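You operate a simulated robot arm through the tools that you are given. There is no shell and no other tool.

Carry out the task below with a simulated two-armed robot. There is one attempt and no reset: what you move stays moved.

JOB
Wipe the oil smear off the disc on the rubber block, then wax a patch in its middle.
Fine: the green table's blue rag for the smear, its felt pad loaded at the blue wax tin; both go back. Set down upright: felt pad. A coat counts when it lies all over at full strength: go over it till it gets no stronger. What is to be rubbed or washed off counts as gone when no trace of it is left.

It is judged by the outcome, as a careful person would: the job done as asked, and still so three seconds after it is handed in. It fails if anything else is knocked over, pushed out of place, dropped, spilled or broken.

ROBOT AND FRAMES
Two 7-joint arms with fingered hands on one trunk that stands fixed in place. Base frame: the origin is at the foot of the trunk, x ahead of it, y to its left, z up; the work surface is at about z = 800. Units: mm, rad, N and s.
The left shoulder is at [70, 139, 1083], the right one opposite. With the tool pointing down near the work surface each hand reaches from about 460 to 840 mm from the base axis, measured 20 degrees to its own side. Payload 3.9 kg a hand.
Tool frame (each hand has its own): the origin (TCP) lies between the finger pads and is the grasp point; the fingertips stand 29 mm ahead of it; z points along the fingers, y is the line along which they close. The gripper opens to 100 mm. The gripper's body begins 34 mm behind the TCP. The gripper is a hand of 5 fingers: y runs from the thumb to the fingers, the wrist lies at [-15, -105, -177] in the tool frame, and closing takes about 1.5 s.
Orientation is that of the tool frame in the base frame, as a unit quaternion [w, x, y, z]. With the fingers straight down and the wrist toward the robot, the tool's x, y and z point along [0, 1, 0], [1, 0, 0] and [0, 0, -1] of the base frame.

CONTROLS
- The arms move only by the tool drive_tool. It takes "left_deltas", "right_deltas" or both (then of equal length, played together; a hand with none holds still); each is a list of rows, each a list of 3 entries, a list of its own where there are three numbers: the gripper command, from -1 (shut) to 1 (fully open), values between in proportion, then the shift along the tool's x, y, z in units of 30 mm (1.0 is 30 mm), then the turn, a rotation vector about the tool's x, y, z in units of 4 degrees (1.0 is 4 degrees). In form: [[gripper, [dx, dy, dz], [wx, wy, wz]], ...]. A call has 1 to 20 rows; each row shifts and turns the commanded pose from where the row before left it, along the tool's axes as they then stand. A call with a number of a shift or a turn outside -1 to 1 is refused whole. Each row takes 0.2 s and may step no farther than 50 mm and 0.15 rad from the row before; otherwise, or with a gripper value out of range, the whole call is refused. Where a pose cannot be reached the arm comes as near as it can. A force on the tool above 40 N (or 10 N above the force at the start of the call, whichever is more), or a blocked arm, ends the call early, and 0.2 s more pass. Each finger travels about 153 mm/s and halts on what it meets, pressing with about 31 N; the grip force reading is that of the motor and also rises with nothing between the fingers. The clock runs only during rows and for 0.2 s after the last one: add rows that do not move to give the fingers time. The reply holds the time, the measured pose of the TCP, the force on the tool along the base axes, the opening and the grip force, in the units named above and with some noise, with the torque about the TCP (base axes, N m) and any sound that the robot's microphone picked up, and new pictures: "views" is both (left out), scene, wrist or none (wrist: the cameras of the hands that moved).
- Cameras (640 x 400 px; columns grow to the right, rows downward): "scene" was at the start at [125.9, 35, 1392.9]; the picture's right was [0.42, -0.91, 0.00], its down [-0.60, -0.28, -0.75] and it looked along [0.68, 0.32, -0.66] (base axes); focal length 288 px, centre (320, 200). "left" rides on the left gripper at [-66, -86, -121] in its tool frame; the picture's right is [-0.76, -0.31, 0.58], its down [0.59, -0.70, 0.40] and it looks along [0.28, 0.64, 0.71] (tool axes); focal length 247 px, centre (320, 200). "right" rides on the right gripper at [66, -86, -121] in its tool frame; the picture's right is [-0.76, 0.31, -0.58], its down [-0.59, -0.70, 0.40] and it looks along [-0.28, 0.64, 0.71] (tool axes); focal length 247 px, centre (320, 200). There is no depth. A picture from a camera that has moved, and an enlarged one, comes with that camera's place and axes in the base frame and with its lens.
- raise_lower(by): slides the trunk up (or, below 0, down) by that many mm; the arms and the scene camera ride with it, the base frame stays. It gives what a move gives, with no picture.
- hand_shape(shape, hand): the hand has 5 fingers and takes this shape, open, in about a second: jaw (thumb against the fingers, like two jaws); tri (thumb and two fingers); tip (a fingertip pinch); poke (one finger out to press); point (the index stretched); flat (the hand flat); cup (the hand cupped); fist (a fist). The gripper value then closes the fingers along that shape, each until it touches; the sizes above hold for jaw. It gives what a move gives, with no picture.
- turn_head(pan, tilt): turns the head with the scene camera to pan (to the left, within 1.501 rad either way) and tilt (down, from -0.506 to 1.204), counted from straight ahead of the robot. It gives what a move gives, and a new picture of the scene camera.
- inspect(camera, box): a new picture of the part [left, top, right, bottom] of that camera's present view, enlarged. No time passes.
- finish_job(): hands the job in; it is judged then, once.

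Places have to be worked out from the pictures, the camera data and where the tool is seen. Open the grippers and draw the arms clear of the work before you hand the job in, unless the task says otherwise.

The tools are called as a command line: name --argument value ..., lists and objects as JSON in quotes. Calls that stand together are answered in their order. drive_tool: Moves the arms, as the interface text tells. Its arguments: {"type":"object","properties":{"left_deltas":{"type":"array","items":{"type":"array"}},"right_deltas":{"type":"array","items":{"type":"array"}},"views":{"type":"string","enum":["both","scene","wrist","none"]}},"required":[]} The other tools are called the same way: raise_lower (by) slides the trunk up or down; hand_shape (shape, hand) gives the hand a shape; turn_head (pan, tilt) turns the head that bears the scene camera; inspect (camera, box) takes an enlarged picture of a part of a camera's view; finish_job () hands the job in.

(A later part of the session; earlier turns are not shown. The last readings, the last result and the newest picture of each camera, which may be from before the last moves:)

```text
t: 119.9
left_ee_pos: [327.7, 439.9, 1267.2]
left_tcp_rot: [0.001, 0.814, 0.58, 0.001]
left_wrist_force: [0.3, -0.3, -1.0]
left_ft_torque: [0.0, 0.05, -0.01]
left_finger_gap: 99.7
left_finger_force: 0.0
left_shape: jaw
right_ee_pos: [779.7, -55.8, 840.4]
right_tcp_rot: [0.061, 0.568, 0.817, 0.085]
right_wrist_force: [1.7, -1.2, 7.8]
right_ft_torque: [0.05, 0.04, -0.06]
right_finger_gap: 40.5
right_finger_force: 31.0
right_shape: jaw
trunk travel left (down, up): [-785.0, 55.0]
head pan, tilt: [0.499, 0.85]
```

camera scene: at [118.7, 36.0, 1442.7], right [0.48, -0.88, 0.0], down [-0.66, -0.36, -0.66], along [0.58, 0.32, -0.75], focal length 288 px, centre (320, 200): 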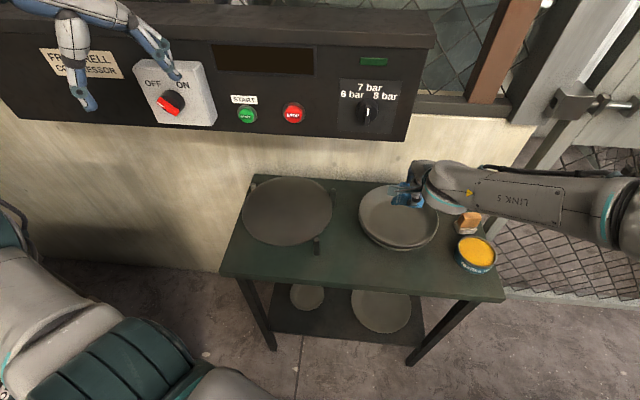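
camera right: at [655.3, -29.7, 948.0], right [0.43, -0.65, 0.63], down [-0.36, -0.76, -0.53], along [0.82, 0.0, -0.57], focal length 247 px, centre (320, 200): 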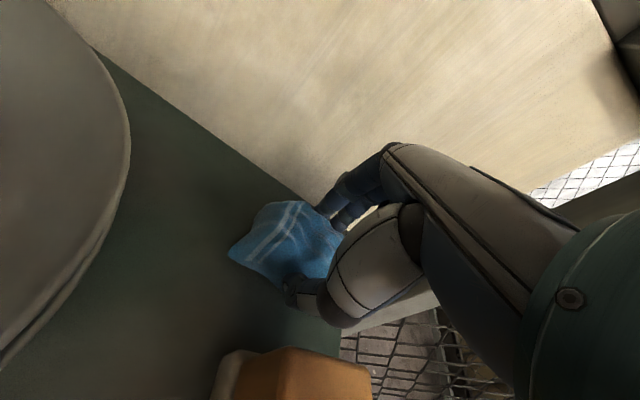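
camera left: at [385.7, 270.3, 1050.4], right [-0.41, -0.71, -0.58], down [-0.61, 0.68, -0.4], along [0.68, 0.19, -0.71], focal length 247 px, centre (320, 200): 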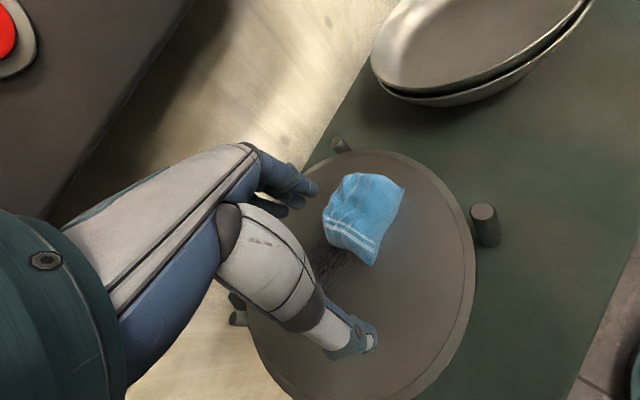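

Contact with the table (7.8 N). I ease off slightly and open to about 62 mm, keeping the thumb clear of the pad.

drive_tool --right_deltas '[[-1, [0, 0.008, -0.04], [0, 0, 0]], [-0.4, [0, 0, 0], [0, 0, 0]], [0.0, [0, 0, 0], [0, 0, 0]], [0.24, [0, 0, 0], [0, 0, 0]], [0.24, [0, 0, 0], [0, 0, 0]]]' --views "wrist"

inspect --camera "right" --box '[180, 150, 400, 400]'

inspect --camera "scene" --box '[420, 150, 520, 250]'

```text
t: 121.1
left_ee_pos: [327.1, 440.3, 1266.7]
left_tcp_rot: [0.0, 0.814, 0.581, 0.001]
left_wrist_force: [-0.3, 0.6, 0.1]
left_ft_torque: [0.0, 0.01, 0.0]
left_finger_gap: 99.7
left_finger_force: 0.0
left_shape: jaw
right_ee_pos: [778.8, -56.8, 838.1]
right_tcp_rot: [0.058, 0.568, 0.817, 0.083]
right_wrist_force: [-0.3, -0.3, 0.5]
right_ft_torque: [0.01, -0.02, 0.02]
right_finger_gap: 61.7
right_finger_force: 0.0
right_shape: jaw
trunk travel left (down, up): [-785.0, 55.0]
head pan, tilt: [0.499, 0.85]
camera right: at [653.5, -33.6, 938.7], right [0.44, -0.65, 0.63], down [-0.36, -0.76, -0.53], along [0.82, 0.0, -0.57], focal length 247 px, centre (320, 200)
```

right: 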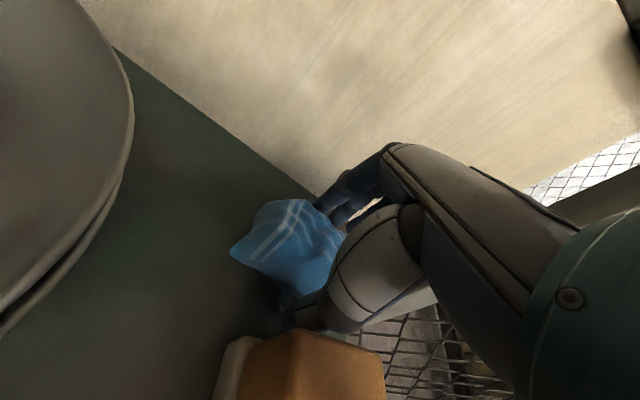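

```text
1.60 times, centred on (290, 275) of right
camera zoom: at [653.5, -33.6, 938.7], right [0.44, -0.65, 0.63], down [-0.36, -0.76, -0.53], along [0.82, 0.0, -0.57], focal length 395 px, centre (368, 80)
```

zoom: 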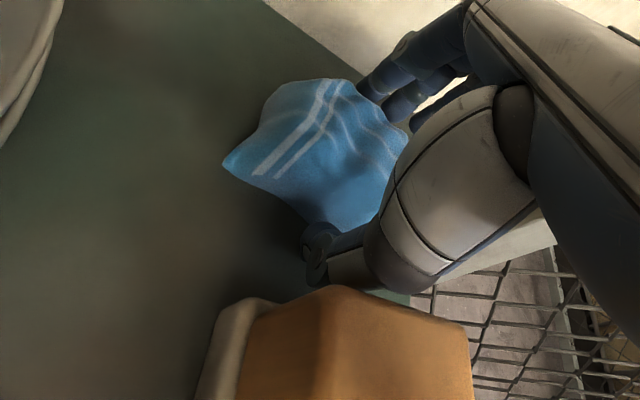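

```text
4.00 times, centred on (470, 200) of scene
camera zoom: at [118.2, 36.9, 1442.7], right [0.48, -0.88, 0.0], down [-0.66, -0.36, -0.66], along [0.58, 0.32, -0.75], focal length 1154 px, centre (-280, 200)
```

zoom: 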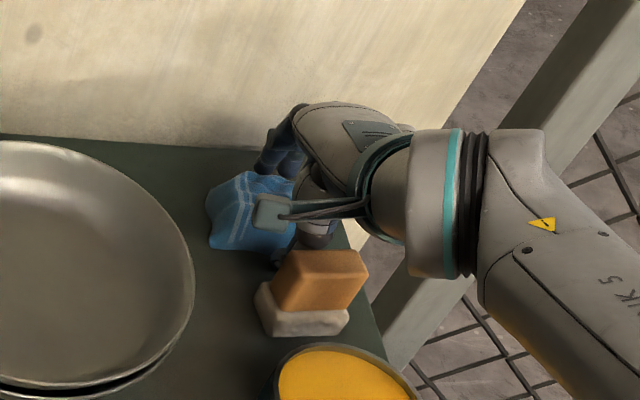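

Released with the rag in place and the pad untouched. I lift straight up.

drive_tool --right_deltas '[[0.24, [0, 0.06, -0.29], [0, 0, 0]], [0.24, [0, 0.123, -0.588], [0, 0, 0]], [0.24, [0, 0.123, -0.588], [0, 0, 0]], [0.24, [0, 0.123, -0.588], [0, 0, 0]], [0.24, [0, 0.123, -0.588], [0, 0, 0]], [0.24, [0, 0.06, -0.4], [0, 0, 0]]]' --views "wrist"

inspect --camera "scene" --box '[420, 150, 520, 250]'

inspect --camera "right" --box '[140, 180, 340, 400]'

```text
t: 122.5
left_ee_pos: [327.9, 439.5, 1266.2]
left_tcp_rot: [0.001, 0.815, 0.58, 0.001]
left_wrist_force: [-1.2, -0.5, 0.1]
left_ft_torque: [0.03, 0.03, 0.0]
left_finger_gap: 99.8
left_finger_force: 0.0
left_shape: jaw
right_ee_pos: [778.8, -56.5, 933.0]
right_tcp_rot: [0.059, 0.567, 0.817, 0.084]
right_wrist_force: [1.0, -0.5, 0.1]
right_ft_torque: [-0.01, 0.01, -0.02]
right_finger_gap: 61.6
right_finger_force: 0.0
right_shape: jaw
trunk travel left (down, up): [-785.0, 55.0]
head pan, tilt: [0.499, 0.85]
camera right: at [653.3, -34.1, 1033.0], right [0.43, -0.65, 0.63], down [-0.36, -0.76, -0.53], along [0.82, 0.0, -0.57], focal length 247 px, centre (320, 200)
```

right: 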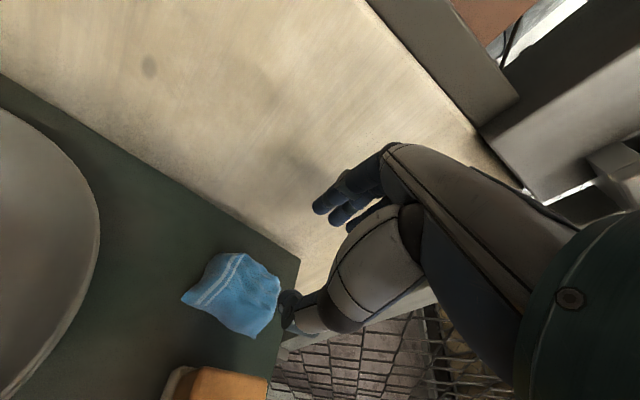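

```text
4.00 times, centred on (470, 200) of scene
camera zoom: at [118.2, 36.8, 1442.7], right [0.48, -0.88, 0.0], down [-0.66, -0.36, -0.66], along [0.58, 0.32, -0.75], focal length 1154 px, centre (-280, 200)
```

zoom: 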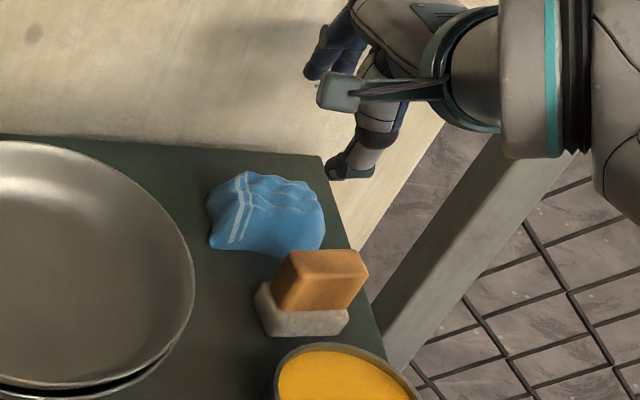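

```text
1.82 times, centred on (240, 290) of right
camera zoom: at [653.3, -34.1, 1033.0], right [0.43, -0.65, 0.63], down [-0.36, -0.76, -0.53], along [0.82, 0.0, -0.57], focal length 449 px, centre (466, 36)
```

zoom: 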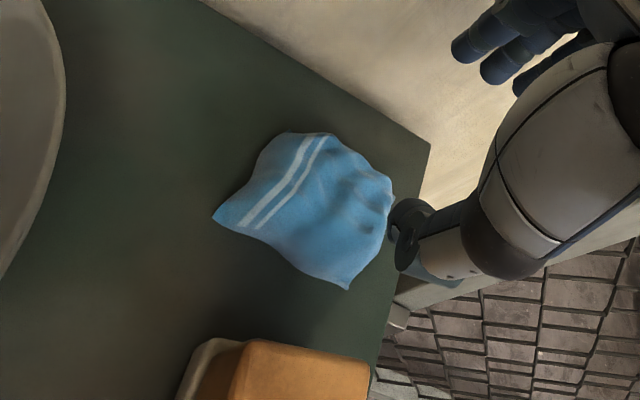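

The rag is back in place and the pad undisturbed. Before choosing which arm does the waxing, I test whether the left arm can cover the disc's middle with a strongly inward yaw; first I rotate it in place up high.

drive_tool --left_deltas '[[1, [0, 0, 0], [0, 0, 0.8]], [1, [0, 0, 0], [0, 0, 0.8]], [1, [0, 0, 0], [0, 0, 0.8]], [1, [0, 0, 0], [0, 0, 0.8]], [1, [0, 0, 0], [0, 0, 0.8]], [1, [0, 0, 0], [0, 0, 0.8]], [1, [0, 0, 0], [0, 0, 0.8]], [1, [0, 0, 0], [0, 0, 0.8]]]' --views "none"

```text
t: 124.3
left_ee_pos: [327.9, 440.5, 1266.4]
left_tcp_rot: [0.001, 0.923, 0.384, 0.001]
left_wrist_force: [-0.1, -0.4, -0.4]
left_ft_torque: [-0.01, 0.02, 0.0]
left_finger_gap: 99.9
left_finger_force: 0.0
left_shape: jaw
right_ee_pos: [779.0, -56.4, 932.2]
right_tcp_rot: [0.059, 0.568, 0.817, 0.084]
right_wrist_force: [0.8, -0.3, 0.4]
right_ft_torque: [-0.01, -0.02, 0.01]
right_finger_gap: 62.1
right_finger_force: 0.0
right_shape: jaw
trunk travel left (down, up): [-785.0, 55.0]
head pan, tilt: [0.499, 0.85]
```

Yaw is ≈-45°. I lower the left hand diagonally toward the disc's near left, watching for limits.

drive_tool --left_deltas '[[1, [0.1, 0.25, 0.887], [0, 0, 0]], [1, [0.1, 0.25, 0.887], [0, 0, 0]], [1, [0.1, 0.25, 0.887], [0, 0, 0]], [1, [0.1, 0.25, 0.887], [0, 0, 0]], [1, [0.145, 0.335, 0.887], [0, 0, 0]], [1, [0.145, 0.335, 0.887], [0, 0, 0]], [1, [0.145, 0.335, 0.887], [0, 0, 0]], [1, [0.145, 0.335, 0.887], [0, 0, 0]], [1, [0.145, 0.335, 0.887], [0, 0, 0]], [1, [0.145, 0.335, 0.887], [0, 0, 0]]]' --views "scene"

```text
t: 126.5
left_ee_pos: [421.3, 402.2, 998.6]
left_tcp_rot: [0.001, 0.923, 0.385, 0.001]
left_wrist_force: [0.8, -0.4, 0.6]
left_ft_torque: [-0.01, -0.03, 0.01]
left_finger_gap: 99.7
left_finger_force: 0.1
left_shape: jaw
right_ee_pos: [779.0, -57.4, 931.2]
right_tcp_rot: [0.059, 0.567, 0.817, 0.084]
right_wrist_force: [0.2, -0.6, 0.0]
right_ft_torque: [0.0, -0.02, 0.03]
right_finger_gap: 61.8
right_finger_force: 0.1
right_shape: jaw
trunk travel left (down, up): [-785.0, 55.0]
head pan, tilt: [0.499, 0.85]
camera scene: at [118.9, 37.2, 1442.7], right [0.48, -0.88, 0.0], down [-0.66, -0.36, -0.66], along [0.58, 0.32, -0.75], focal length 288 px, centre (320, 200)
```

scene: 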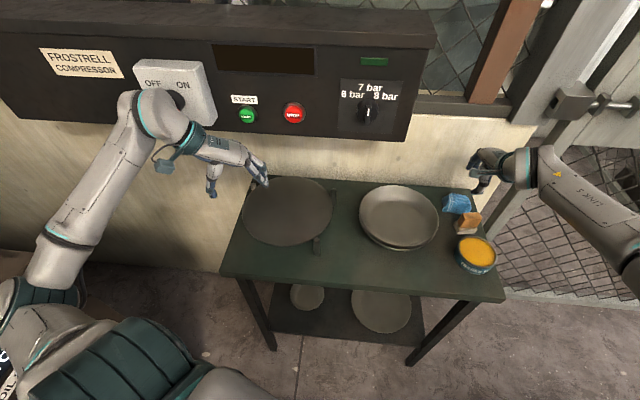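

The left wrist would come too close to the panel at that yaw. Instead I'll use the right arm with the hand rolled ~25° sideways about its closing axis: the jaws stay flat on the pad's handle, yet the wrist gains reach to the left. I retreat the left hand upward and set up the right hand's posture above the pad.

drive_tool --left_deltas '[[1, [-0.145, -0.335, -0.887], [0, 0, 0]], [1, [-0.145, -0.335, -0.887], [0, 0, 0]], [1, [-0.145, -0.335, -0.887], [0, 0, 0]], [1, [-0.145, -0.335, -0.887], [0, 0, 0]], [1, [-0.145, -0.335, -0.887], [0, 0, 0]], [1, [-0.145, -0.335, -0.887], [0, 0, 0]], [1, [-0.1, -0.25, -0.887], [0, 0, 0]], [1, [-0.1, -0.25, -0.887], [0, 0, 0]], [1, [-0.1, -0.25, -0.887], [0, 0, 0]], [1, [-0.1, -0.25, -0.887], [0, 0, 0]]]' --right_deltas '[[0.24, [-0.1, -0.4, -0.22], [0, 0, 0]], [0.24, [-0.187, -0.74, -0.22], [0, 0, 0]], [0.24, [-0.187, -0.74, -0.22], [0, 0, 0]], [0.24, [-0.187, -0.74, -0.22], [0, 0, 0]], [0.24, [-0.09, -0.34, -0.1], [0, 0, 0]], [0.24, [0, 0, 0], [0.74, 0, 0]], [0.24, [0, 0, 0], [0.74, 0, 0]], [0.24, [0, 0, 0], [0.74, 0, 0]], [0.24, [0, 0, 0], [0.74, 0, 0]], [0.24, [0, 0, 0], [0, 0, 0]]]' --views "scene"

```text
t: 128.7
left_ee_pos: [326.0, 439.0, 1267.7]
left_tcp_rot: [0.001, 0.922, 0.386, 0.0]
left_wrist_force: [-1.2, -0.3, -0.7]
left_ft_torque: [0.04, -0.05, -0.01]
left_finger_gap: 99.7
left_finger_force: 0.1
left_shape: jaw
right_ee_pos: [699.9, -111.0, 943.8]
right_tcp_rot: [0.0, 0.571, 0.821, -0.001]
right_wrist_force: [0.3, -1.2, -0.4]
right_ft_torque: [0.0, -0.04, 0.04]
right_finger_gap: 61.7
right_finger_force: 0.1
right_shape: jaw
trunk travel left (down, up): [-785.0, 55.0]
head pan, tilt: [0.499, 0.85]
camera scene: at [117.9, 36.1, 1442.7], right [0.48, -0.88, 0.0], down [-0.66, -0.36, -0.66], along [0.58, 0.32, -0.75], focal length 288 px, centre (320, 200)
```

scene: 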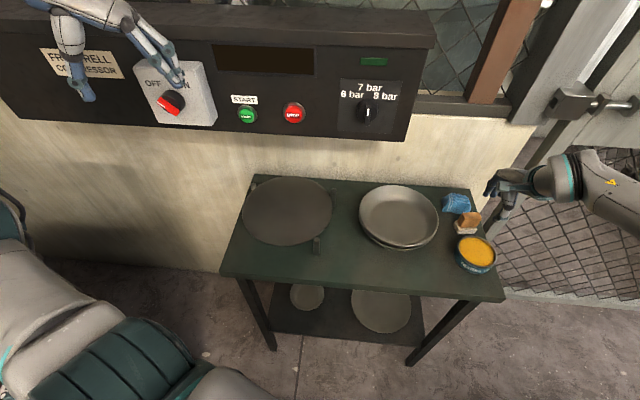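

Vertical, yaw ≈20.4°, no limit. Now I roll the hand 25° about its closing axis (fingers leaning to the left).

drive_tool --right_deltas '[[0.24, [0, 0, 0], [0, 0.78, 0]], [0.24, [0, 0, 0], [0, 0.78, 0]], [0.24, [0, 0, 0], [0, 0.78, 0]], [0.24, [0, 0, 0], [0, 0.78, 0]], [0.24, [0, 0, 0], [0, 0.78, 0]], [0.24, [0, 0, 0], [0, 0.78, 0]], [0.24, [0, 0, 0], [0, 0.78, 0]], [0.24, [0, 0, 0], [0, 0.78, 0]]]' --views "both"

```text
t: 130.5
left_ee_pos: [327.8, 440.5, 1266.5]
left_tcp_rot: [0.0, 0.923, 0.385, 0.001]
left_wrist_force: [-0.7, 0.8, 0.5]
left_ft_torque: [0.02, -0.02, -0.02]
left_finger_gap: 99.9
left_finger_force: 0.1
left_shape: jaw
right_ee_pos: [700.1, -109.6, 943.6]
right_tcp_rot: [-0.023, 0.57, 0.821, 0.015]
right_wrist_force: [0.2, 0.4, -0.3]
right_ft_torque: [-0.02, 0.01, -0.01]
right_finger_gap: 61.8
right_finger_force: 0.0
right_shape: jaw
right hand out of reach, approached as far as the arm can: row 2, 3, 4, 5, 6, 7, 8
trunk travel left (down, up): [-785.0, 55.0]
head pan, tilt: [0.499, 0.85]
camera scene: at [118.5, 37.0, 1442.7], right [0.48, -0.88, 0.0], down [-0.66, -0.36, -0.66], along [0.58, 0.32, -0.75], focal length 288 px, centre (320, 200)
camera right: at [598.3, -85.1, 1066.8], right [0.56, -0.63, 0.54], down [-0.46, -0.78, -0.43], along [0.69, -0.01, -0.73], focal length 247 px, centre (320, 200)
```

scene: 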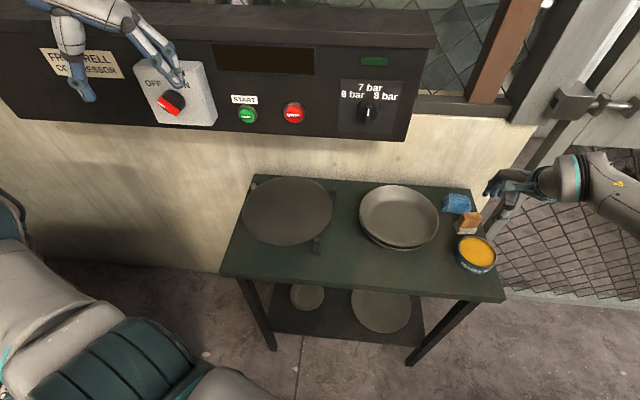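
right: 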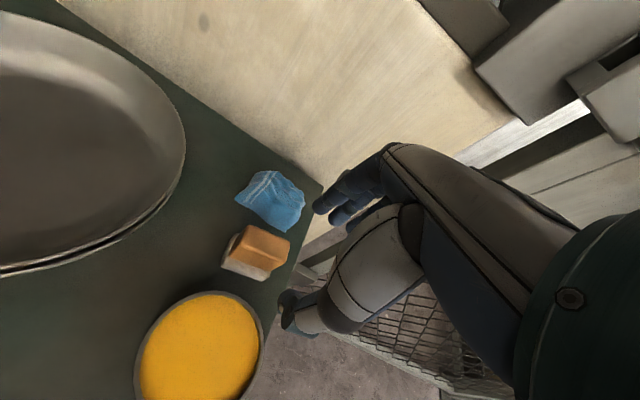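

The roll isn't possible out here (only ~3°). I level the hand again and go test the posture over the disc instead, passing high over the plates.

drive_tool --right_deltas '[[0.24, [0, 0, 0], [0, -0.78, 0]], [0.24, [0.6, -0.106, -0.058], [0, 0, 0]], [0.24, [0.928, -0.106, -0.058], [0, 0, 0]], [0.24, [0.928, -0.106, -0.058], [0, 0, 0]], [0.24, [0.928, -0.106, -0.058], [0, 0, 0]], [0.24, [0.928, -0.106, -0.058], [0, 0, 0]], [0.24, [0.928, -0.106, -0.058], [0, 0, 0]], [0.24, [0.928, -0.106, -0.058], [0, 0, 0]], [0.24, [0.928, -0.106, -0.058], [0, 0, 0]], [0.24, [0.928, -0.106, -0.058], [0, 0, 0]], [0.24, [0.928, -0.106, -0.058], [0, 0, 0]], [0.24, [0.928, -0.106, -0.058], [0, 0, 0]], [0.24, [0.928, -0.106, -0.058], [0, 0, 0]]]' --views "none"

```text
t: 133.3
left_ee_pos: [327.4, 440.7, 1267.2]
left_tcp_rot: [0.002, 0.923, 0.385, 0.001]
left_wrist_force: [0.0, -0.6, 1.0]
left_ft_torque: [0.03, 0.01, -0.02]
left_finger_gap: 99.7
left_finger_force: 0.0
left_shape: jaw
right_ee_pos: [550.9, 180.3, 962.9]
right_tcp_rot: [0.0, 0.571, 0.821, 0.0]
right_wrist_force: [0.1, 0.6, -0.2]
right_ft_torque: [-0.01, 0.01, -0.02]
right_finger_gap: 62.0
right_finger_force: 0.1
right_shape: jaw
trunk travel left (down, up): [-785.0, 55.0]
head pan, tilt: [0.499, 0.85]
```

Now at (551, 180, 963). I test the sideways roll here.

drive_tool --right_deltas '[[0.24, [0, 0, 0], [0, 0.78, 0]], [0.24, [0, 0, 0], [0, 0.78, 0]], [0.24, [0, 0, 0], [0, 0.78, 0]], [0.24, [0, 0, 0], [0, 0.78, 0]], [0.24, [0, 0, 0], [0, 0.78, 0]], [0.24, [0, 0, 0], [0, 0.78, 0]]]' --views "none"

```text
t: 134.7
left_ee_pos: [326.7, 440.5, 1267.6]
left_tcp_rot: [0.0, 0.923, 0.385, 0.001]
left_wrist_force: [-0.1, -0.5, 0.1]
left_ft_torque: [0.03, 0.0, -0.03]
left_finger_gap: 99.9
left_finger_force: 0.0
left_shape: jaw
right_ee_pos: [552.5, 179.6, 963.3]
right_tcp_rot: [-0.133, 0.564, 0.81, 0.094]
right_wrist_force: [-0.6, -0.4, 0.2]
right_ft_torque: [-0.03, 0.0, 0.03]
right_finger_gap: 62.0
right_finger_force: 0.0
right_shape: jaw
trunk travel left (down, up): [-785.0, 55.0]
head pan, tilt: [0.499, 0.85]
```

The roll (≈19°) works here. I test the reach with it toward (495, 375, 930).

drive_tool --right_deltas '[[0.24, [0.756, 0.058, 0.3], [0, 0, 0]], [0.24, [0.756, 0.058, 0.3], [0, 0, 0]], [0.24, [0.756, 0.058, 0.4], [0, 0, 0]], [0.24, [0.756, 0.058, 0.4], [0, 0, 0]], [0.24, [0.756, 0.058, 0.4], [0, 0, 0]], [0.24, [0.756, 0.058, 0.4], [0, 0, 0]], [0.24, [0.756, 0.058, 0.4], [0, 0, 0]], [0.24, [0.756, 0.058, 0.4], [0, 0, 0]]]' --views "scene"

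```text
t: 136.5
left_ee_pos: [327.9, 439.7, 1266.0]
left_tcp_rot: [0.001, 0.923, 0.385, 0.0]
left_wrist_force: [-0.1, -0.5, 0.1]
left_ft_torque: [-0.03, 0.0, 0.0]
left_finger_gap: 99.9
left_finger_force: 0.1
left_shape: jaw
right_ee_pos: [499.7, 356.0, 939.2]
right_tcp_rot: [-0.134, 0.564, 0.809, 0.092]
right_wrist_force: [0.2, 0.4, -0.1]
right_ft_torque: [0.02, 0.01, 0.01]
right_finger_gap: 62.0
right_finger_force: 0.0
right_shape: jaw
right hand out of reach, approached as far as the arm can: row 8
trunk travel left (down, up): [-785.0, 55.0]
head pan, tilt: [0.499, 0.85]
camera scene: at [119.1, 36.2, 1442.7], right [0.48, -0.88, 0.0], down [-0.66, -0.36, -0.66], along [0.58, 0.32, -0.75], focal length 288 px, centre (320, 200)
```

scene: 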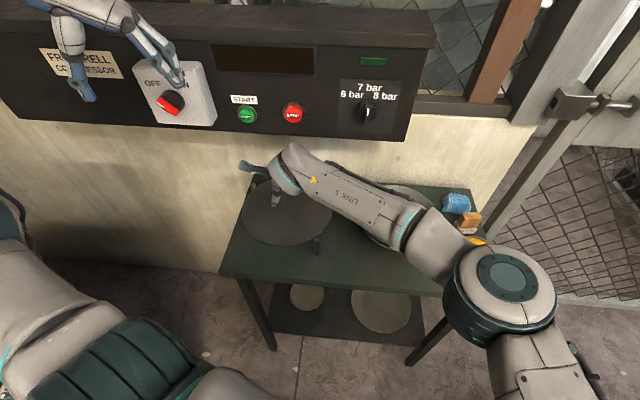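

With the roll the hand reaches (500, 356), a clear gain; more roll will give more. I now test whether this rolled posture also works over the wax tin.

drive_tool --right_deltas '[[0.24, [-0.787, -0.062, -0.393], [0, 0, 0]], [0.24, [-0.787, -0.062, -0.393], [0, 0, 0]], [0.24, [-0.787, -0.062, -0.393], [0, 0, 0]], [0.24, [-0.787, -0.062, -0.393], [0, 0, 0]], [0.24, [-0.787, -0.062, -0.393], [0, 0, 0]], [0.24, [-0.787, -0.062, -0.393], [0, 0, 0]], [0.24, [-0.787, -0.062, -0.393], [0, 0, 0]], [0.24, [-0.8175, -0.093, -0.2775], [0, 0, 0]], [0.24, [-0.8175, -0.093, -0.2775], [0, 0, 0]], [0.24, [-0.8175, -0.093, -0.2775], [0, 0, 0]], [0.24, [-0.8175, -0.093, -0.2775], [0, 0, 0]], [0.24, [-0.8175, -0.093, -0.2775], [0, 0, 0]], [0.24, [-0.8175, -0.093, -0.2775], [0, 0, 0]]]' --views "none"

```text
t: 139.3
left_ee_pos: [328.0, 440.3, 1267.0]
left_tcp_rot: [0.0, 0.923, 0.385, 0.002]
left_wrist_force: [0.7, 0.1, -0.6]
left_ft_torque: [0.03, 0.0, 0.02]
left_finger_gap: 99.7
left_finger_force: 0.0
left_shape: jaw
right_ee_pos: [589.2, 27.0, 963.3]
right_tcp_rot: [-0.134, 0.564, 0.81, 0.094]
right_wrist_force: [-0.6, -0.2, 0.0]
right_ft_torque: [0.01, 0.01, 0.0]
right_finger_gap: 62.1
right_finger_force: 0.1
right_shape: jaw
trunk travel left (down, up): [-785.0, 55.0]
head pan, tilt: [0.499, 0.85]
```

drive_tool --right_deltas '[[0.24, [-0.8175, -0.093, -0.2775], [0, 0, 0]], [0.24, [-0.8175, -0.093, -0.2775], [0, 0, 0]], [0.24, [-0.8175, -0.093, -0.2775], [0, 0, 0]], [0.24, [-0.8175, -0.093, -0.2775], [0, 0, 0]], [0.24, [-0.8175, -0.093, -0.2775], [0, 0, 0]], [0.24, [-0.8175, -0.093, -0.2775], [0, 0, 0]]]' --views "scene"

```text
t: 140.7
left_ee_pos: [327.0, 439.5, 1267.2]
left_tcp_rot: [0.0, 0.923, 0.385, 0.001]
left_wrist_force: [0.2, -0.3, 0.5]
left_ft_torque: [0.0, 0.0, -0.01]
left_finger_gap: 100.0
left_finger_force: 0.0
left_shape: jaw
right_ee_pos: [626.9, -122.9, 964.7]
right_tcp_rot: [-0.133, 0.563, 0.81, 0.093]
right_wrist_force: [0.1, -1.0, -0.5]
right_ft_torque: [-0.01, -0.01, 0.0]
right_finger_gap: 62.0
right_finger_force: 0.1
right_shape: jaw
trunk travel left (down, up): [-785.0, 55.0]
head pan, tilt: [0.499, 0.85]
camera scene: at [118.5, 35.9, 1442.7], right [0.48, -0.88, 0.0], down [-0.66, -0.36, -0.66], along [0.58, 0.32, -0.75], focal length 288 px, centre (320, 200)
```

scene: 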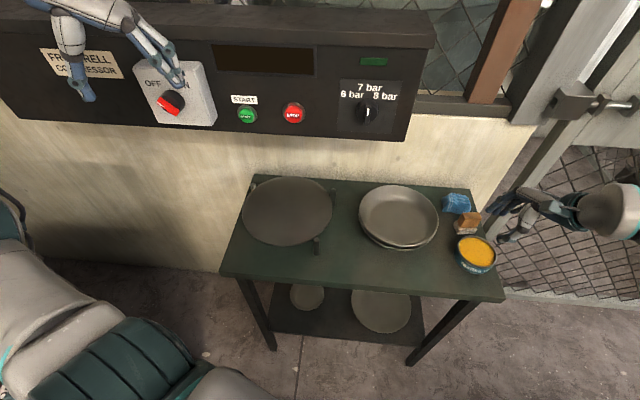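

It works over the tin. Now the pad's place: I test (712, -86) at z≈915 with the same roll.

drive_tool --right_deltas '[[0.24, [-0.1, 0.77, 0.4], [0, 0, 0]], [0.24, [-0.1, 0.77, 0.4], [0, 0, 0]], [0.24, [-0.1, 0.77, 0.4], [0, 0, 0]], [0.24, [-0.1, 0.77, 0.4], [0, 0, 0]]]' --views "wrist"

```text
t: 141.7
left_ee_pos: [328.2, 441.0, 1267.5]
left_tcp_rot: [0.001, 0.923, 0.385, 0.001]
left_wrist_force: [-0.3, -0.7, 0.3]
left_ft_torque: [0.0, 0.0, -0.01]
left_finger_gap: 99.7
left_finger_force: 0.1
left_shape: jaw
right_ee_pos: [647.7, -113.3, 951.0]
right_tcp_rot: [-0.134, 0.564, 0.81, 0.091]
right_wrist_force: [0.0, -0.7, 0.4]
right_ft_torque: [-0.01, 0.03, 0.0]
right_finger_gap: 61.7
right_finger_force: 0.0
right_shape: jaw
right hand out of reach, approached as far as the arm can: row 2, 3, 4
trunk travel left (down, up): [-785.0, 55.0]
head pan, tilt: [0.499, 0.85]
camera right: at [558.3, -122.2, 1087.2], right [0.6, -0.74, 0.3], down [-0.51, -0.65, -0.57], along [0.61, 0.19, -0.77], focal length 247 px, centre (320, 200)
```

right: 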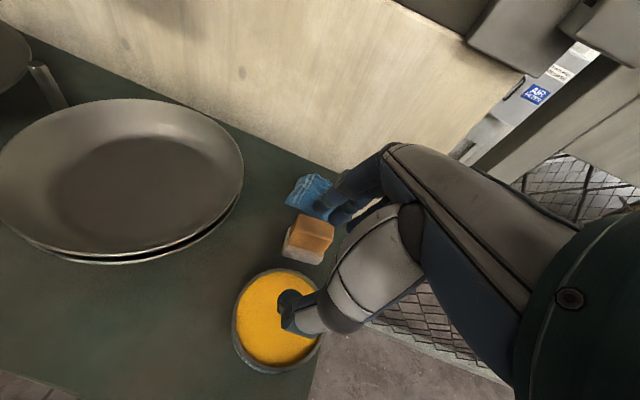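

Not quite reachable at this relative height. Lower relative to the shoulder extends the reach, so I raise the trunk 54 mm and try again.

raise_lower --by 54

```text
t: 142.6
left_ee_pos: [327.9, 440.0, 1320.3]
left_tcp_rot: [0.002, 0.923, 0.385, 0.001]
left_wrist_force: [0.4, 0.0, 0.1]
left_ft_torque: [0.0, -0.01, -0.04]
left_finger_gap: 99.5
left_finger_force: 0.2
left_shape: jaw
right_ee_pos: [647.5, -114.8, 1006.0]
right_tcp_rot: [-0.134, 0.563, 0.81, 0.091]
right_wrist_force: [-0.4, -0.3, 1.3]
right_ft_torque: [0.03, 0.03, -0.02]
right_finger_gap: 61.9
right_finger_force: 0.2
right_shape: jaw
trunk travel left (down, up): [-839.0, 1.0]
head pan, tilt: [0.499, 0.85]
```

Now straight down to z≈915, then forward toward the pad.

drive_tool --right_deltas '[[0.24, [-0.241, 0, 0.711], [0, 0, 0]], [0.24, [-0.241, 0, 0.711], [0, 0, 0]], [0.24, [-0.241, 0, 0.711], [0, 0, 0]], [0.24, [-0.241, 0, 0.711], [0, 0, 0]], [0.24, [0.04, 0.69, 0.015], [0, 0, 0]], [0.24, [0.04, 0.69, 0.015], [0, 0, 0]], [0.24, [0.04, 0.69, 0.015], [0, 0, 0]]]' --views "wrist"

```text
t: 144.2
left_ee_pos: [328.3, 439.6, 1321.0]
left_tcp_rot: [0.001, 0.923, 0.386, 0.0]
left_wrist_force: [-0.2, -0.3, 0.1]
left_ft_torque: [-0.02, 0.01, 0.02]
left_finger_gap: 99.5
left_finger_force: 0.1
left_shape: jaw
right_ee_pos: [648.9, -113.8, 917.0]
right_tcp_rot: [-0.134, 0.564, 0.81, 0.092]
right_wrist_force: [0.5, -0.2, -0.8]
right_ft_torque: [-0.01, 0.03, -0.01]
right_finger_gap: 62.0
right_finger_force: 0.1
right_shape: jaw
right hand out of reach, approached as far as the arm can: row 5, 6, 7
trunk travel left (down, up): [-839.0, 1.0]
head pan, tilt: [0.499, 0.85]
camera right: at [558.1, -122.5, 1051.2], right [0.6, -0.74, 0.3], down [-0.51, -0.65, -0.57], along [0.61, 0.19, -0.77], focal length 247 px, centre (320, 200)
```

right: 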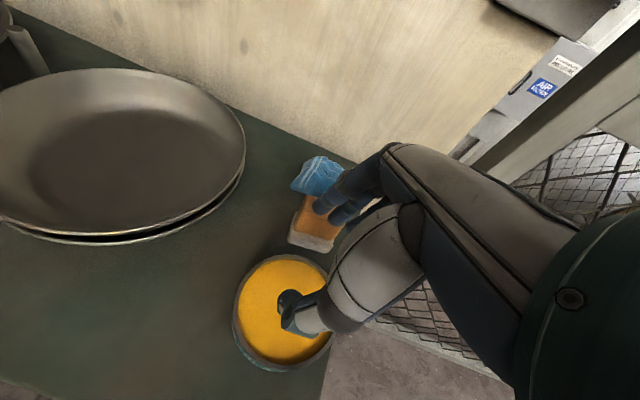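

The rolled reach forward stops at x≈649 regardless of height. So the plan: pick the pad upright with a vertical hand, set it (dry) on the disc's right part, regrip it there with the roll, then load and wax. I level the hand and look at the pad.

drive_tool --right_deltas '[[0.1, [0, 0, 0], [0, -0.783, 0]], [0.0, [0, 0, 0], [0, -0.783, 0]], [-0.08, [0, 0, 0], [0, -0.783, 0]], [-0.08, [0, 0, 0], [0, -0.783, 0]], [-0.08, [0, 0, 0], [0, -0.783, 0]], [-0.08, [0, 0, 0], [0, -0.783, 0]]]' --views "wrist"

inspect --camera "right" --box '[200, 150, 360, 330]'

inspect --camera "scene" --box '[430, 170, 510, 270]'

```text
t: 145.6
left_ee_pos: [327.9, 440.2, 1320.3]
left_tcp_rot: [0.001, 0.923, 0.385, 0.001]
left_wrist_force: [-0.2, 0.8, 0.0]
left_ft_torque: [-0.03, -0.02, 0.01]
left_finger_gap: 99.7
left_finger_force: 0.2
left_shape: jaw
right_ee_pos: [647.7, -114.2, 917.1]
right_tcp_rot: [0.002, 0.571, 0.821, -0.001]
right_wrist_force: [0.3, 0.4, -0.4]
right_ft_torque: [-0.05, -0.02, -0.01]
right_finger_gap: 46.6
right_finger_force: 0.1
right_shape: jaw
trunk travel left (down, up): [-839.0, 1.0]
head pan, tilt: [0.499, 0.85]
camera right: at [543.8, -82.3, 1036.9], right [0.55, -0.6, 0.58], down [-0.45, -0.8, -0.4], along [0.7, -0.04, -0.71], focal length 247 px, centre (320, 200)
```

right: 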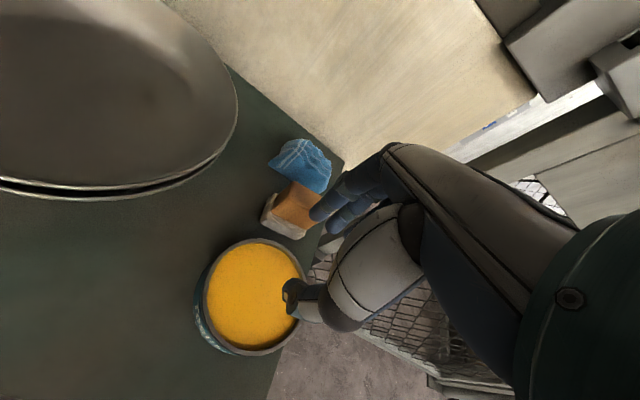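

```text
2.22 times, centred on (280, 240) of right
camera zoom: at [543.8, -82.3, 1036.9], right [0.55, -0.6, 0.58], down [-0.45, -0.8, -0.4], along [0.7, -0.04, -0.71], focal length 549 px, centre (409, 111)
```

zoom: 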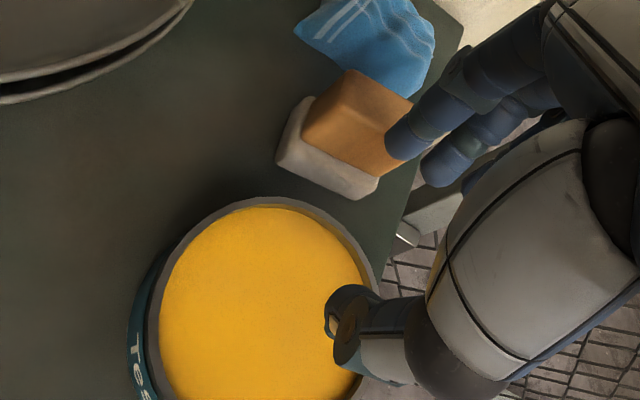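

```text
4.00 times, centred on (470, 220) of scene
camera zoom: at [118.4, 37.4, 1496.7], right [0.48, -0.88, 0.0], down [-0.66, -0.36, -0.66], along [0.58, 0.32, -0.75], focal length 1154 px, centre (-280, 120)
```

zoom: 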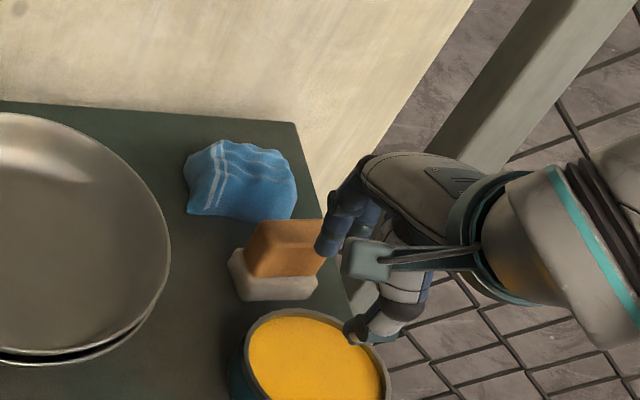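

Hand vertical, gap 46 mm. I move over the pad's handle at (712, -86).

drive_tool --right_deltas '[[-0.08, [0.05, 0.78, 0], [0, 0, 0]], [-0.08, [0.05, 0.78, 0], [0, 0, 0]], [-0.08, [0.05, 0.78, 0], [0, 0, 0]]]' --views "wrist"

inspect --camera "right" --box '[200, 180, 380, 380]'

inspect --camera "scene" --box '[430, 170, 510, 270]'

```text
t: 146.4
left_ee_pos: [328.6, 440.7, 1320.6]
left_tcp_rot: [0.001, 0.923, 0.385, 0.001]
left_wrist_force: [-0.1, 0.0, -0.4]
left_ft_torque: [0.01, 0.01, 0.02]
left_finger_gap: 99.8
left_finger_force: 0.0
left_shape: jaw
right_ee_pos: [713.1, -84.8, 916.5]
right_tcp_rot: [0.0, 0.572, 0.82, -0.002]
right_wrist_force: [0.2, 0.1, -0.7]
right_ft_torque: [0.01, -0.02, 0.01]
right_finger_gap: 46.3
right_finger_force: 0.3
right_shape: jaw
trunk travel left (down, up): [-839.0, 1.0]
head pan, tilt: [0.499, 0.85]
camera right: at [609.1, -53.7, 1036.7], right [0.55, -0.6, 0.58], down [-0.45, -0.8, -0.4], along [0.7, -0.04, -0.71], focal length 247 px, centre (320, 200)
```

right: 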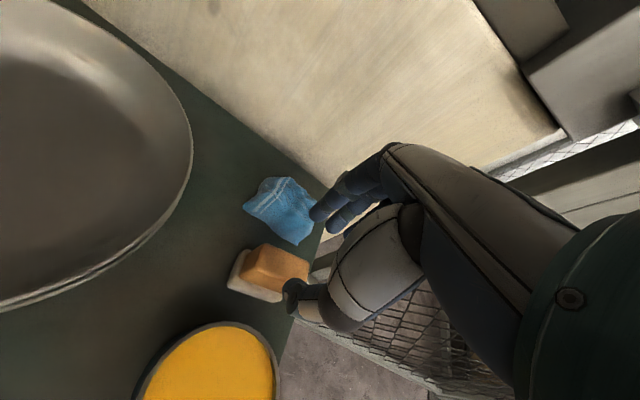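

```text
2.00 times, centred on (290, 280) of right
camera zoom: at [609.1, -53.7, 1036.7], right [0.55, -0.6, 0.58], down [-0.45, -0.8, -0.4], along [0.7, -0.04, -0.71], focal length 494 px, centre (380, 40)
```

zoom: 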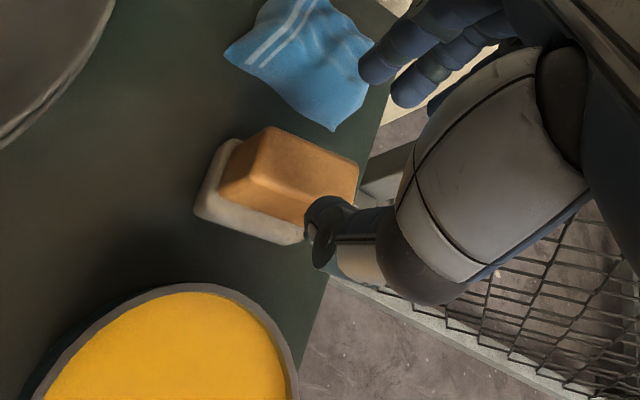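

```text
4.00 times, centred on (470, 220) of scene
camera zoom: at [119.2, 37.4, 1496.6], right [0.48, -0.88, 0.0], down [-0.66, -0.36, -0.66], along [0.58, 0.32, -0.75], focal length 1154 px, centre (-280, 120)
```

zoom: 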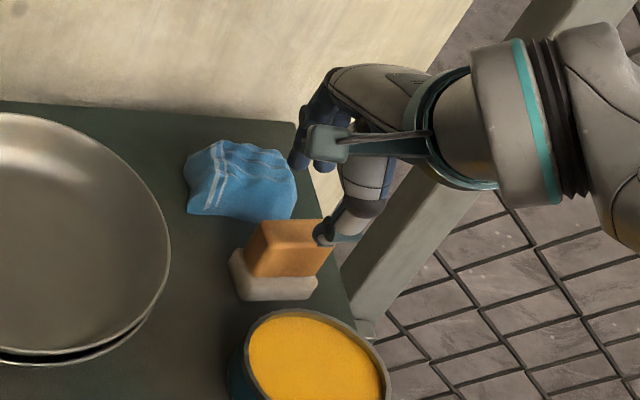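

I estimate the handle's centre at about (709, -85). I nudge back 3 mm and descend to z≈878 so the tips just straddle the handle, then check.

drive_tool --right_deltas '[[-0.08, [0.08, -0.1, 0.3], [0, 0, 0]], [-0.08, [0, 0, 0.5], [0, 0, 0]], [-0.08, [0, 0, 0.5], [0, 0, 0]]]' --views "wrist"

inspect --camera "right" --box '[200, 180, 380, 380]'

inspect --camera "scene" --box '[430, 180, 510, 260]'

```text
t: 147.2
left_ee_pos: [327.3, 440.6, 1320.8]
left_tcp_rot: [0.001, 0.923, 0.385, 0.0]
left_wrist_force: [-0.3, 0.3, 1.0]
left_ft_torque: [-0.01, -0.02, -0.04]
left_finger_gap: 99.9
left_finger_force: 0.0
left_shape: jaw
right_ee_pos: [708.2, -84.0, 877.3]
right_tcp_rot: [0.0, 0.571, 0.821, -0.001]
right_wrist_force: [-0.3, 0.0, -0.3]
right_ft_torque: [-0.03, -0.01, -0.01]
right_finger_gap: 46.4
right_finger_force: 0.0
right_shape: jaw
trunk travel left (down, up): [-839.0, 1.0]
head pan, tilt: [0.499, 0.85]
camera right: at [604.4, -53.2, 997.7], right [0.55, -0.6, 0.58], down [-0.45, -0.8, -0.4], along [0.7, -0.04, -0.71], focal length 247 px, centre (320, 200)
```

right: 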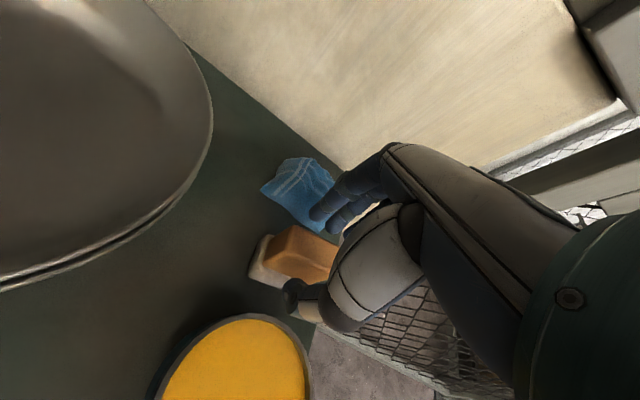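

```text
2.00 times, centred on (290, 280) of right
camera zoom: at [604.4, -53.2, 997.7], right [0.55, -0.6, 0.58], down [-0.45, -0.8, -0.4], along [0.7, -0.04, -0.71], focal length 494 px, centre (380, 40)
```

zoom: 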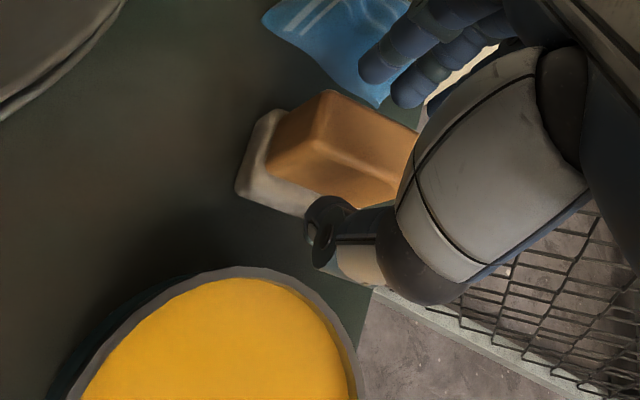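

```text
5.00 times, centred on (470, 220) of scene
camera zoom: at [118.6, 36.8, 1496.7], right [0.48, -0.88, 0.0], down [-0.66, -0.36, -0.66], along [0.58, 0.32, -0.75], focal length 1442 px, centre (-430, 100)
```

zoom: 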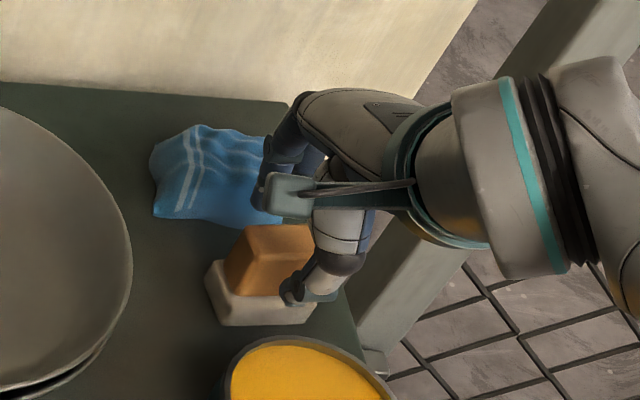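

The thumb and index straddle the handle evenly. I lower the remaining ~26 mm to z≈851.

drive_tool --right_deltas '[[-0.08, [0, -0.08, 0.3], [0, 0, 0]], [-0.08, [0, 0, 0.3], [0, 0, 0]], [-0.08, [0, 0, 0.27], [0, 0, 0]]]' --views "wrist"

inspect --camera "right" --box '[200, 180, 380, 380]'

inspect --camera "scene" --box '[430, 180, 510, 260]'

```text
t: 148.0
left_ee_pos: [327.4, 440.4, 1319.7]
left_tcp_rot: [0.0, 0.923, 0.386, 0.001]
left_wrist_force: [-0.3, -0.3, -0.3]
left_ft_torque: [-0.01, 0.0, -0.01]
left_finger_gap: 100.0
left_finger_force: 0.0
left_shape: jaw
right_ee_pos: [707.0, -85.9, 850.0]
right_tcp_rot: [0.001, 0.57, 0.821, -0.002]
right_wrist_force: [0.4, 0.5, -0.9]
right_ft_torque: [-0.03, 0.01, 0.01]
right_finger_gap: 46.4
right_finger_force: 0.1
right_shape: jaw
trunk travel left (down, up): [-839.0, 1.0]
head pan, tilt: [0.499, 0.85]
camera right: at [602.1, -54.1, 971.5], right [0.55, -0.6, 0.58], down [-0.45, -0.8, -0.4], along [0.7, -0.04, -0.71], focal length 247 px, centre (320, 200)
```

right: 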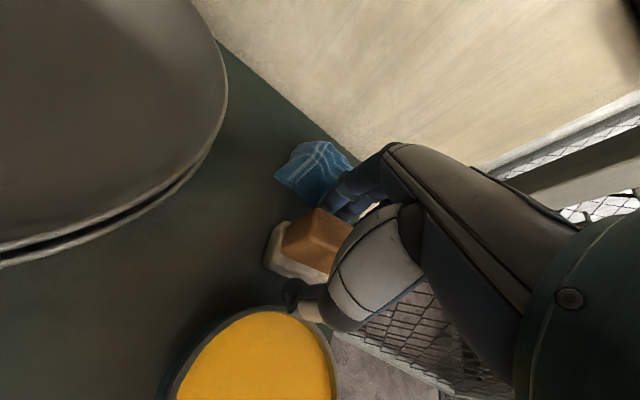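

```text
2.00 times, centred on (290, 280) of right
camera zoom: at [602.1, -54.1, 971.5], right [0.55, -0.6, 0.58], down [-0.45, -0.8, -0.4], along [0.7, -0.04, -0.71], focal length 494 px, centre (380, 40)
```

zoom: 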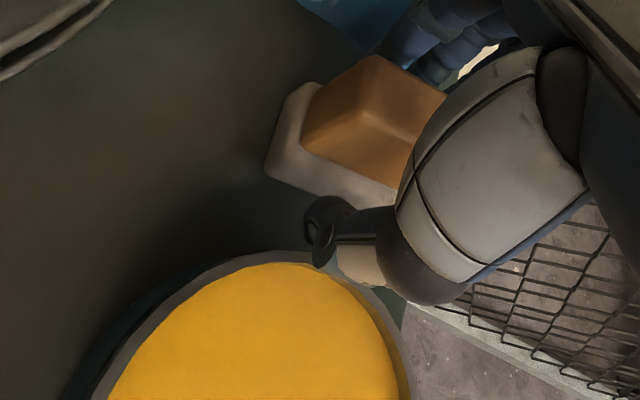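

```text
5.00 times, centred on (470, 220) of scene
camera zoom: at [118.5, 36.9, 1496.7], right [0.48, -0.88, 0.0], down [-0.66, -0.36, -0.66], along [0.58, 0.32, -0.75], focal length 1442 px, centre (-430, 100)
```

zoom: 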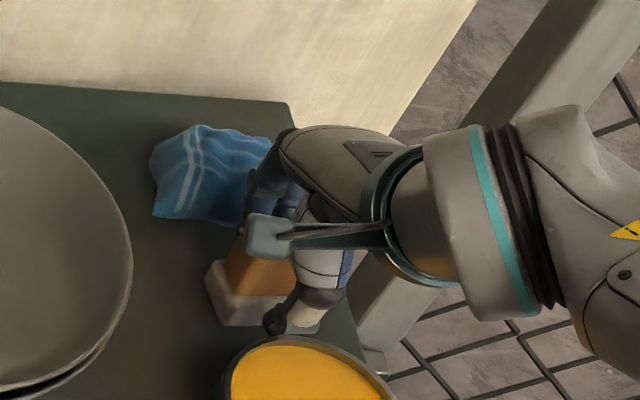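

Everything is clear (no force). I close on the handle.

drive_tool --right_deltas '[[-0.3, [0, 0, 0], [0, 0, 0]], [-0.5, [0, 0, 0], [0, 0, 0]], [-0.7, [0, 0, 0], [0, 0, 0]], [-1, [0, 0, 0], [0, 0, 0]], [-1, [0, 0, 0], [0, 0, 0]], [-1, [0, 0, 0], [0, 0, 0]], [-1, [0, 0, 0], [0, 0, 0]]]' --views "wrist"

inspect --camera "right" --box '[200, 180, 380, 380]'

inspect --camera "scene" --box '[430, 180, 510, 260]'

```text
t: 149.6
left_ee_pos: [328.0, 439.0, 1321.3]
left_tcp_rot: [0.001, 0.923, 0.385, 0.001]
left_wrist_force: [0.9, -0.2, 0.5]
left_ft_torque: [-0.02, 0.02, -0.05]
left_finger_gap: 99.6
left_finger_force: 0.0
left_shape: jaw
right_ee_pos: [706.6, -85.0, 850.7]
right_tcp_rot: [0.001, 0.571, 0.821, 0.0]
right_wrist_force: [-0.2, -0.3, -0.8]
right_ft_torque: [0.04, -0.01, -0.02]
right_finger_gap: 19.0
right_finger_force: 31.2
right_shape: jaw
trunk travel left (down, up): [-839.0, 1.0]
head pan, tilt: [0.499, 0.85]
camera right: at [602.1, -54.0, 971.7], right [0.55, -0.6, 0.58], down [-0.45, -0.8, -0.4], along [0.7, -0.04, -0.71], focal length 247 px, centre (320, 200)
```

right: 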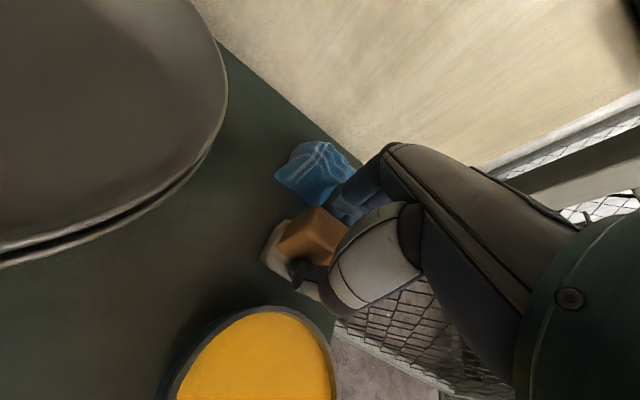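

```text
2.00 times, centred on (290, 280) of right
camera zoom: at [602.1, -54.0, 971.7], right [0.55, -0.6, 0.58], down [-0.45, -0.8, -0.4], along [0.7, -0.04, -0.71], focal length 494 px, centre (380, 40)
```

zoom: 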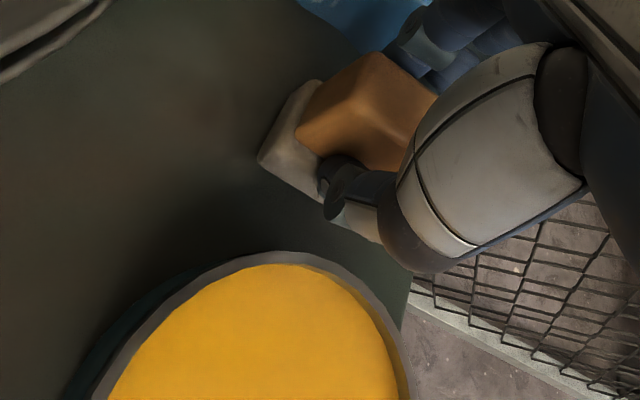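

```text
5.00 times, centred on (470, 220) of scene
camera zoom: at [118.6, 36.9, 1496.7], right [0.48, -0.88, 0.0], down [-0.66, -0.36, -0.66], along [0.58, 0.32, -0.75], focal length 1442 px, centre (-430, 100)
```

zoom: 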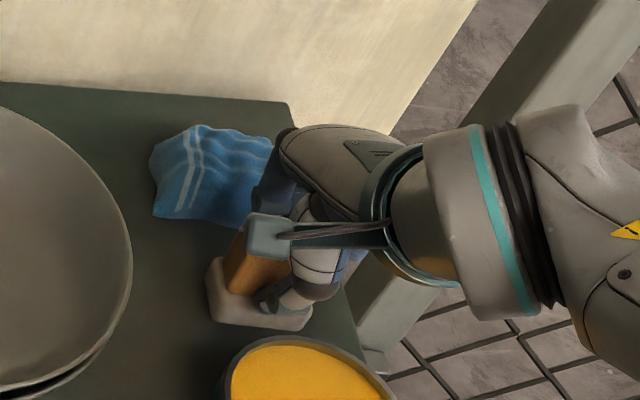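

The pad is gripped (gap 19 mm, 31 N) at TCP (706.6, -85, 850.7). I lift it straight up about 90 mm.

drive_tool --right_deltas '[[-1, [0, 0, -0.2], [0, 0, 0]], [-1, [0, 0, -0.4], [0, 0, 0]], [-1, [0, 0, -0.7], [0, 0, 0]], [-1, [0, 0, -0.8], [0, 0, 0]], [-1, [0, 0, -0.8], [0, 0, 0]], [-1, [0, 0, 0], [0, 0, 0]]]' --views "both"

inspect --camera "scene" --box '[430, 160, 530, 260]'

```text
t: 151.0
left_ee_pos: [327.9, 439.7, 1320.3]
left_tcp_rot: [0.001, 0.923, 0.385, 0.0]
left_wrist_force: [0.1, -0.2, -0.3]
left_ft_torque: [0.0, 0.02, 0.0]
left_finger_gap: 99.8
left_finger_force: 0.0
left_shape: jaw
right_ee_pos: [706.3, -85.6, 939.0]
right_tcp_rot: [0.0, 0.571, 0.821, -0.002]
right_wrist_force: [0.0, 0.2, -1.1]
right_ft_torque: [0.02, 0.04, 0.01]
right_finger_gap: 19.0
right_finger_force: 31.0
right_shape: jaw
trunk travel left (down, up): [-839.0, 1.0]
head pan, tilt: [0.499, 0.85]
camera scene: at [118.9, 36.9, 1496.6], right [0.48, -0.88, 0.0], down [-0.66, -0.36, -0.66], along [0.58, 0.32, -0.75], focal length 288 px, centre (320, 200)
camera right: at [602.2, -53.9, 1059.1], right [0.55, -0.6, 0.58], down [-0.45, -0.8, -0.4], along [0.7, -0.04, -0.71], focal length 247 px, centre (320, 200)
```

scene: 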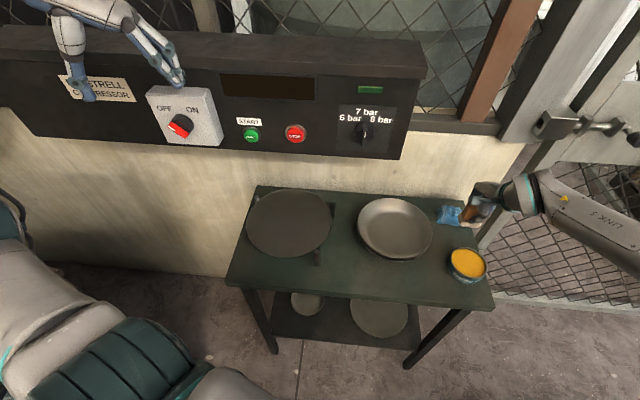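
right: 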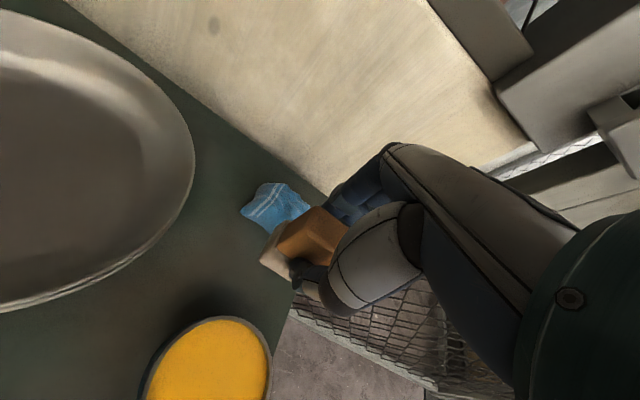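

```text
4.00 times, centred on (480, 210) of scene
camera zoom: at [118.9, 36.9, 1496.6], right [0.48, -0.88, 0.0], down [-0.66, -0.36, -0.66], along [0.58, 0.32, -0.75], focal length 1154 px, centre (-320, 160)
```

zoom: 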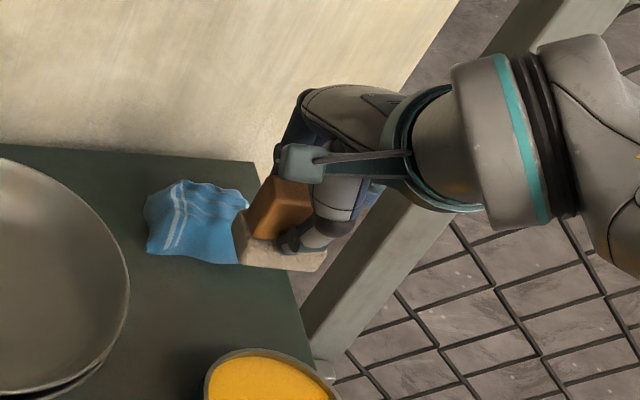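

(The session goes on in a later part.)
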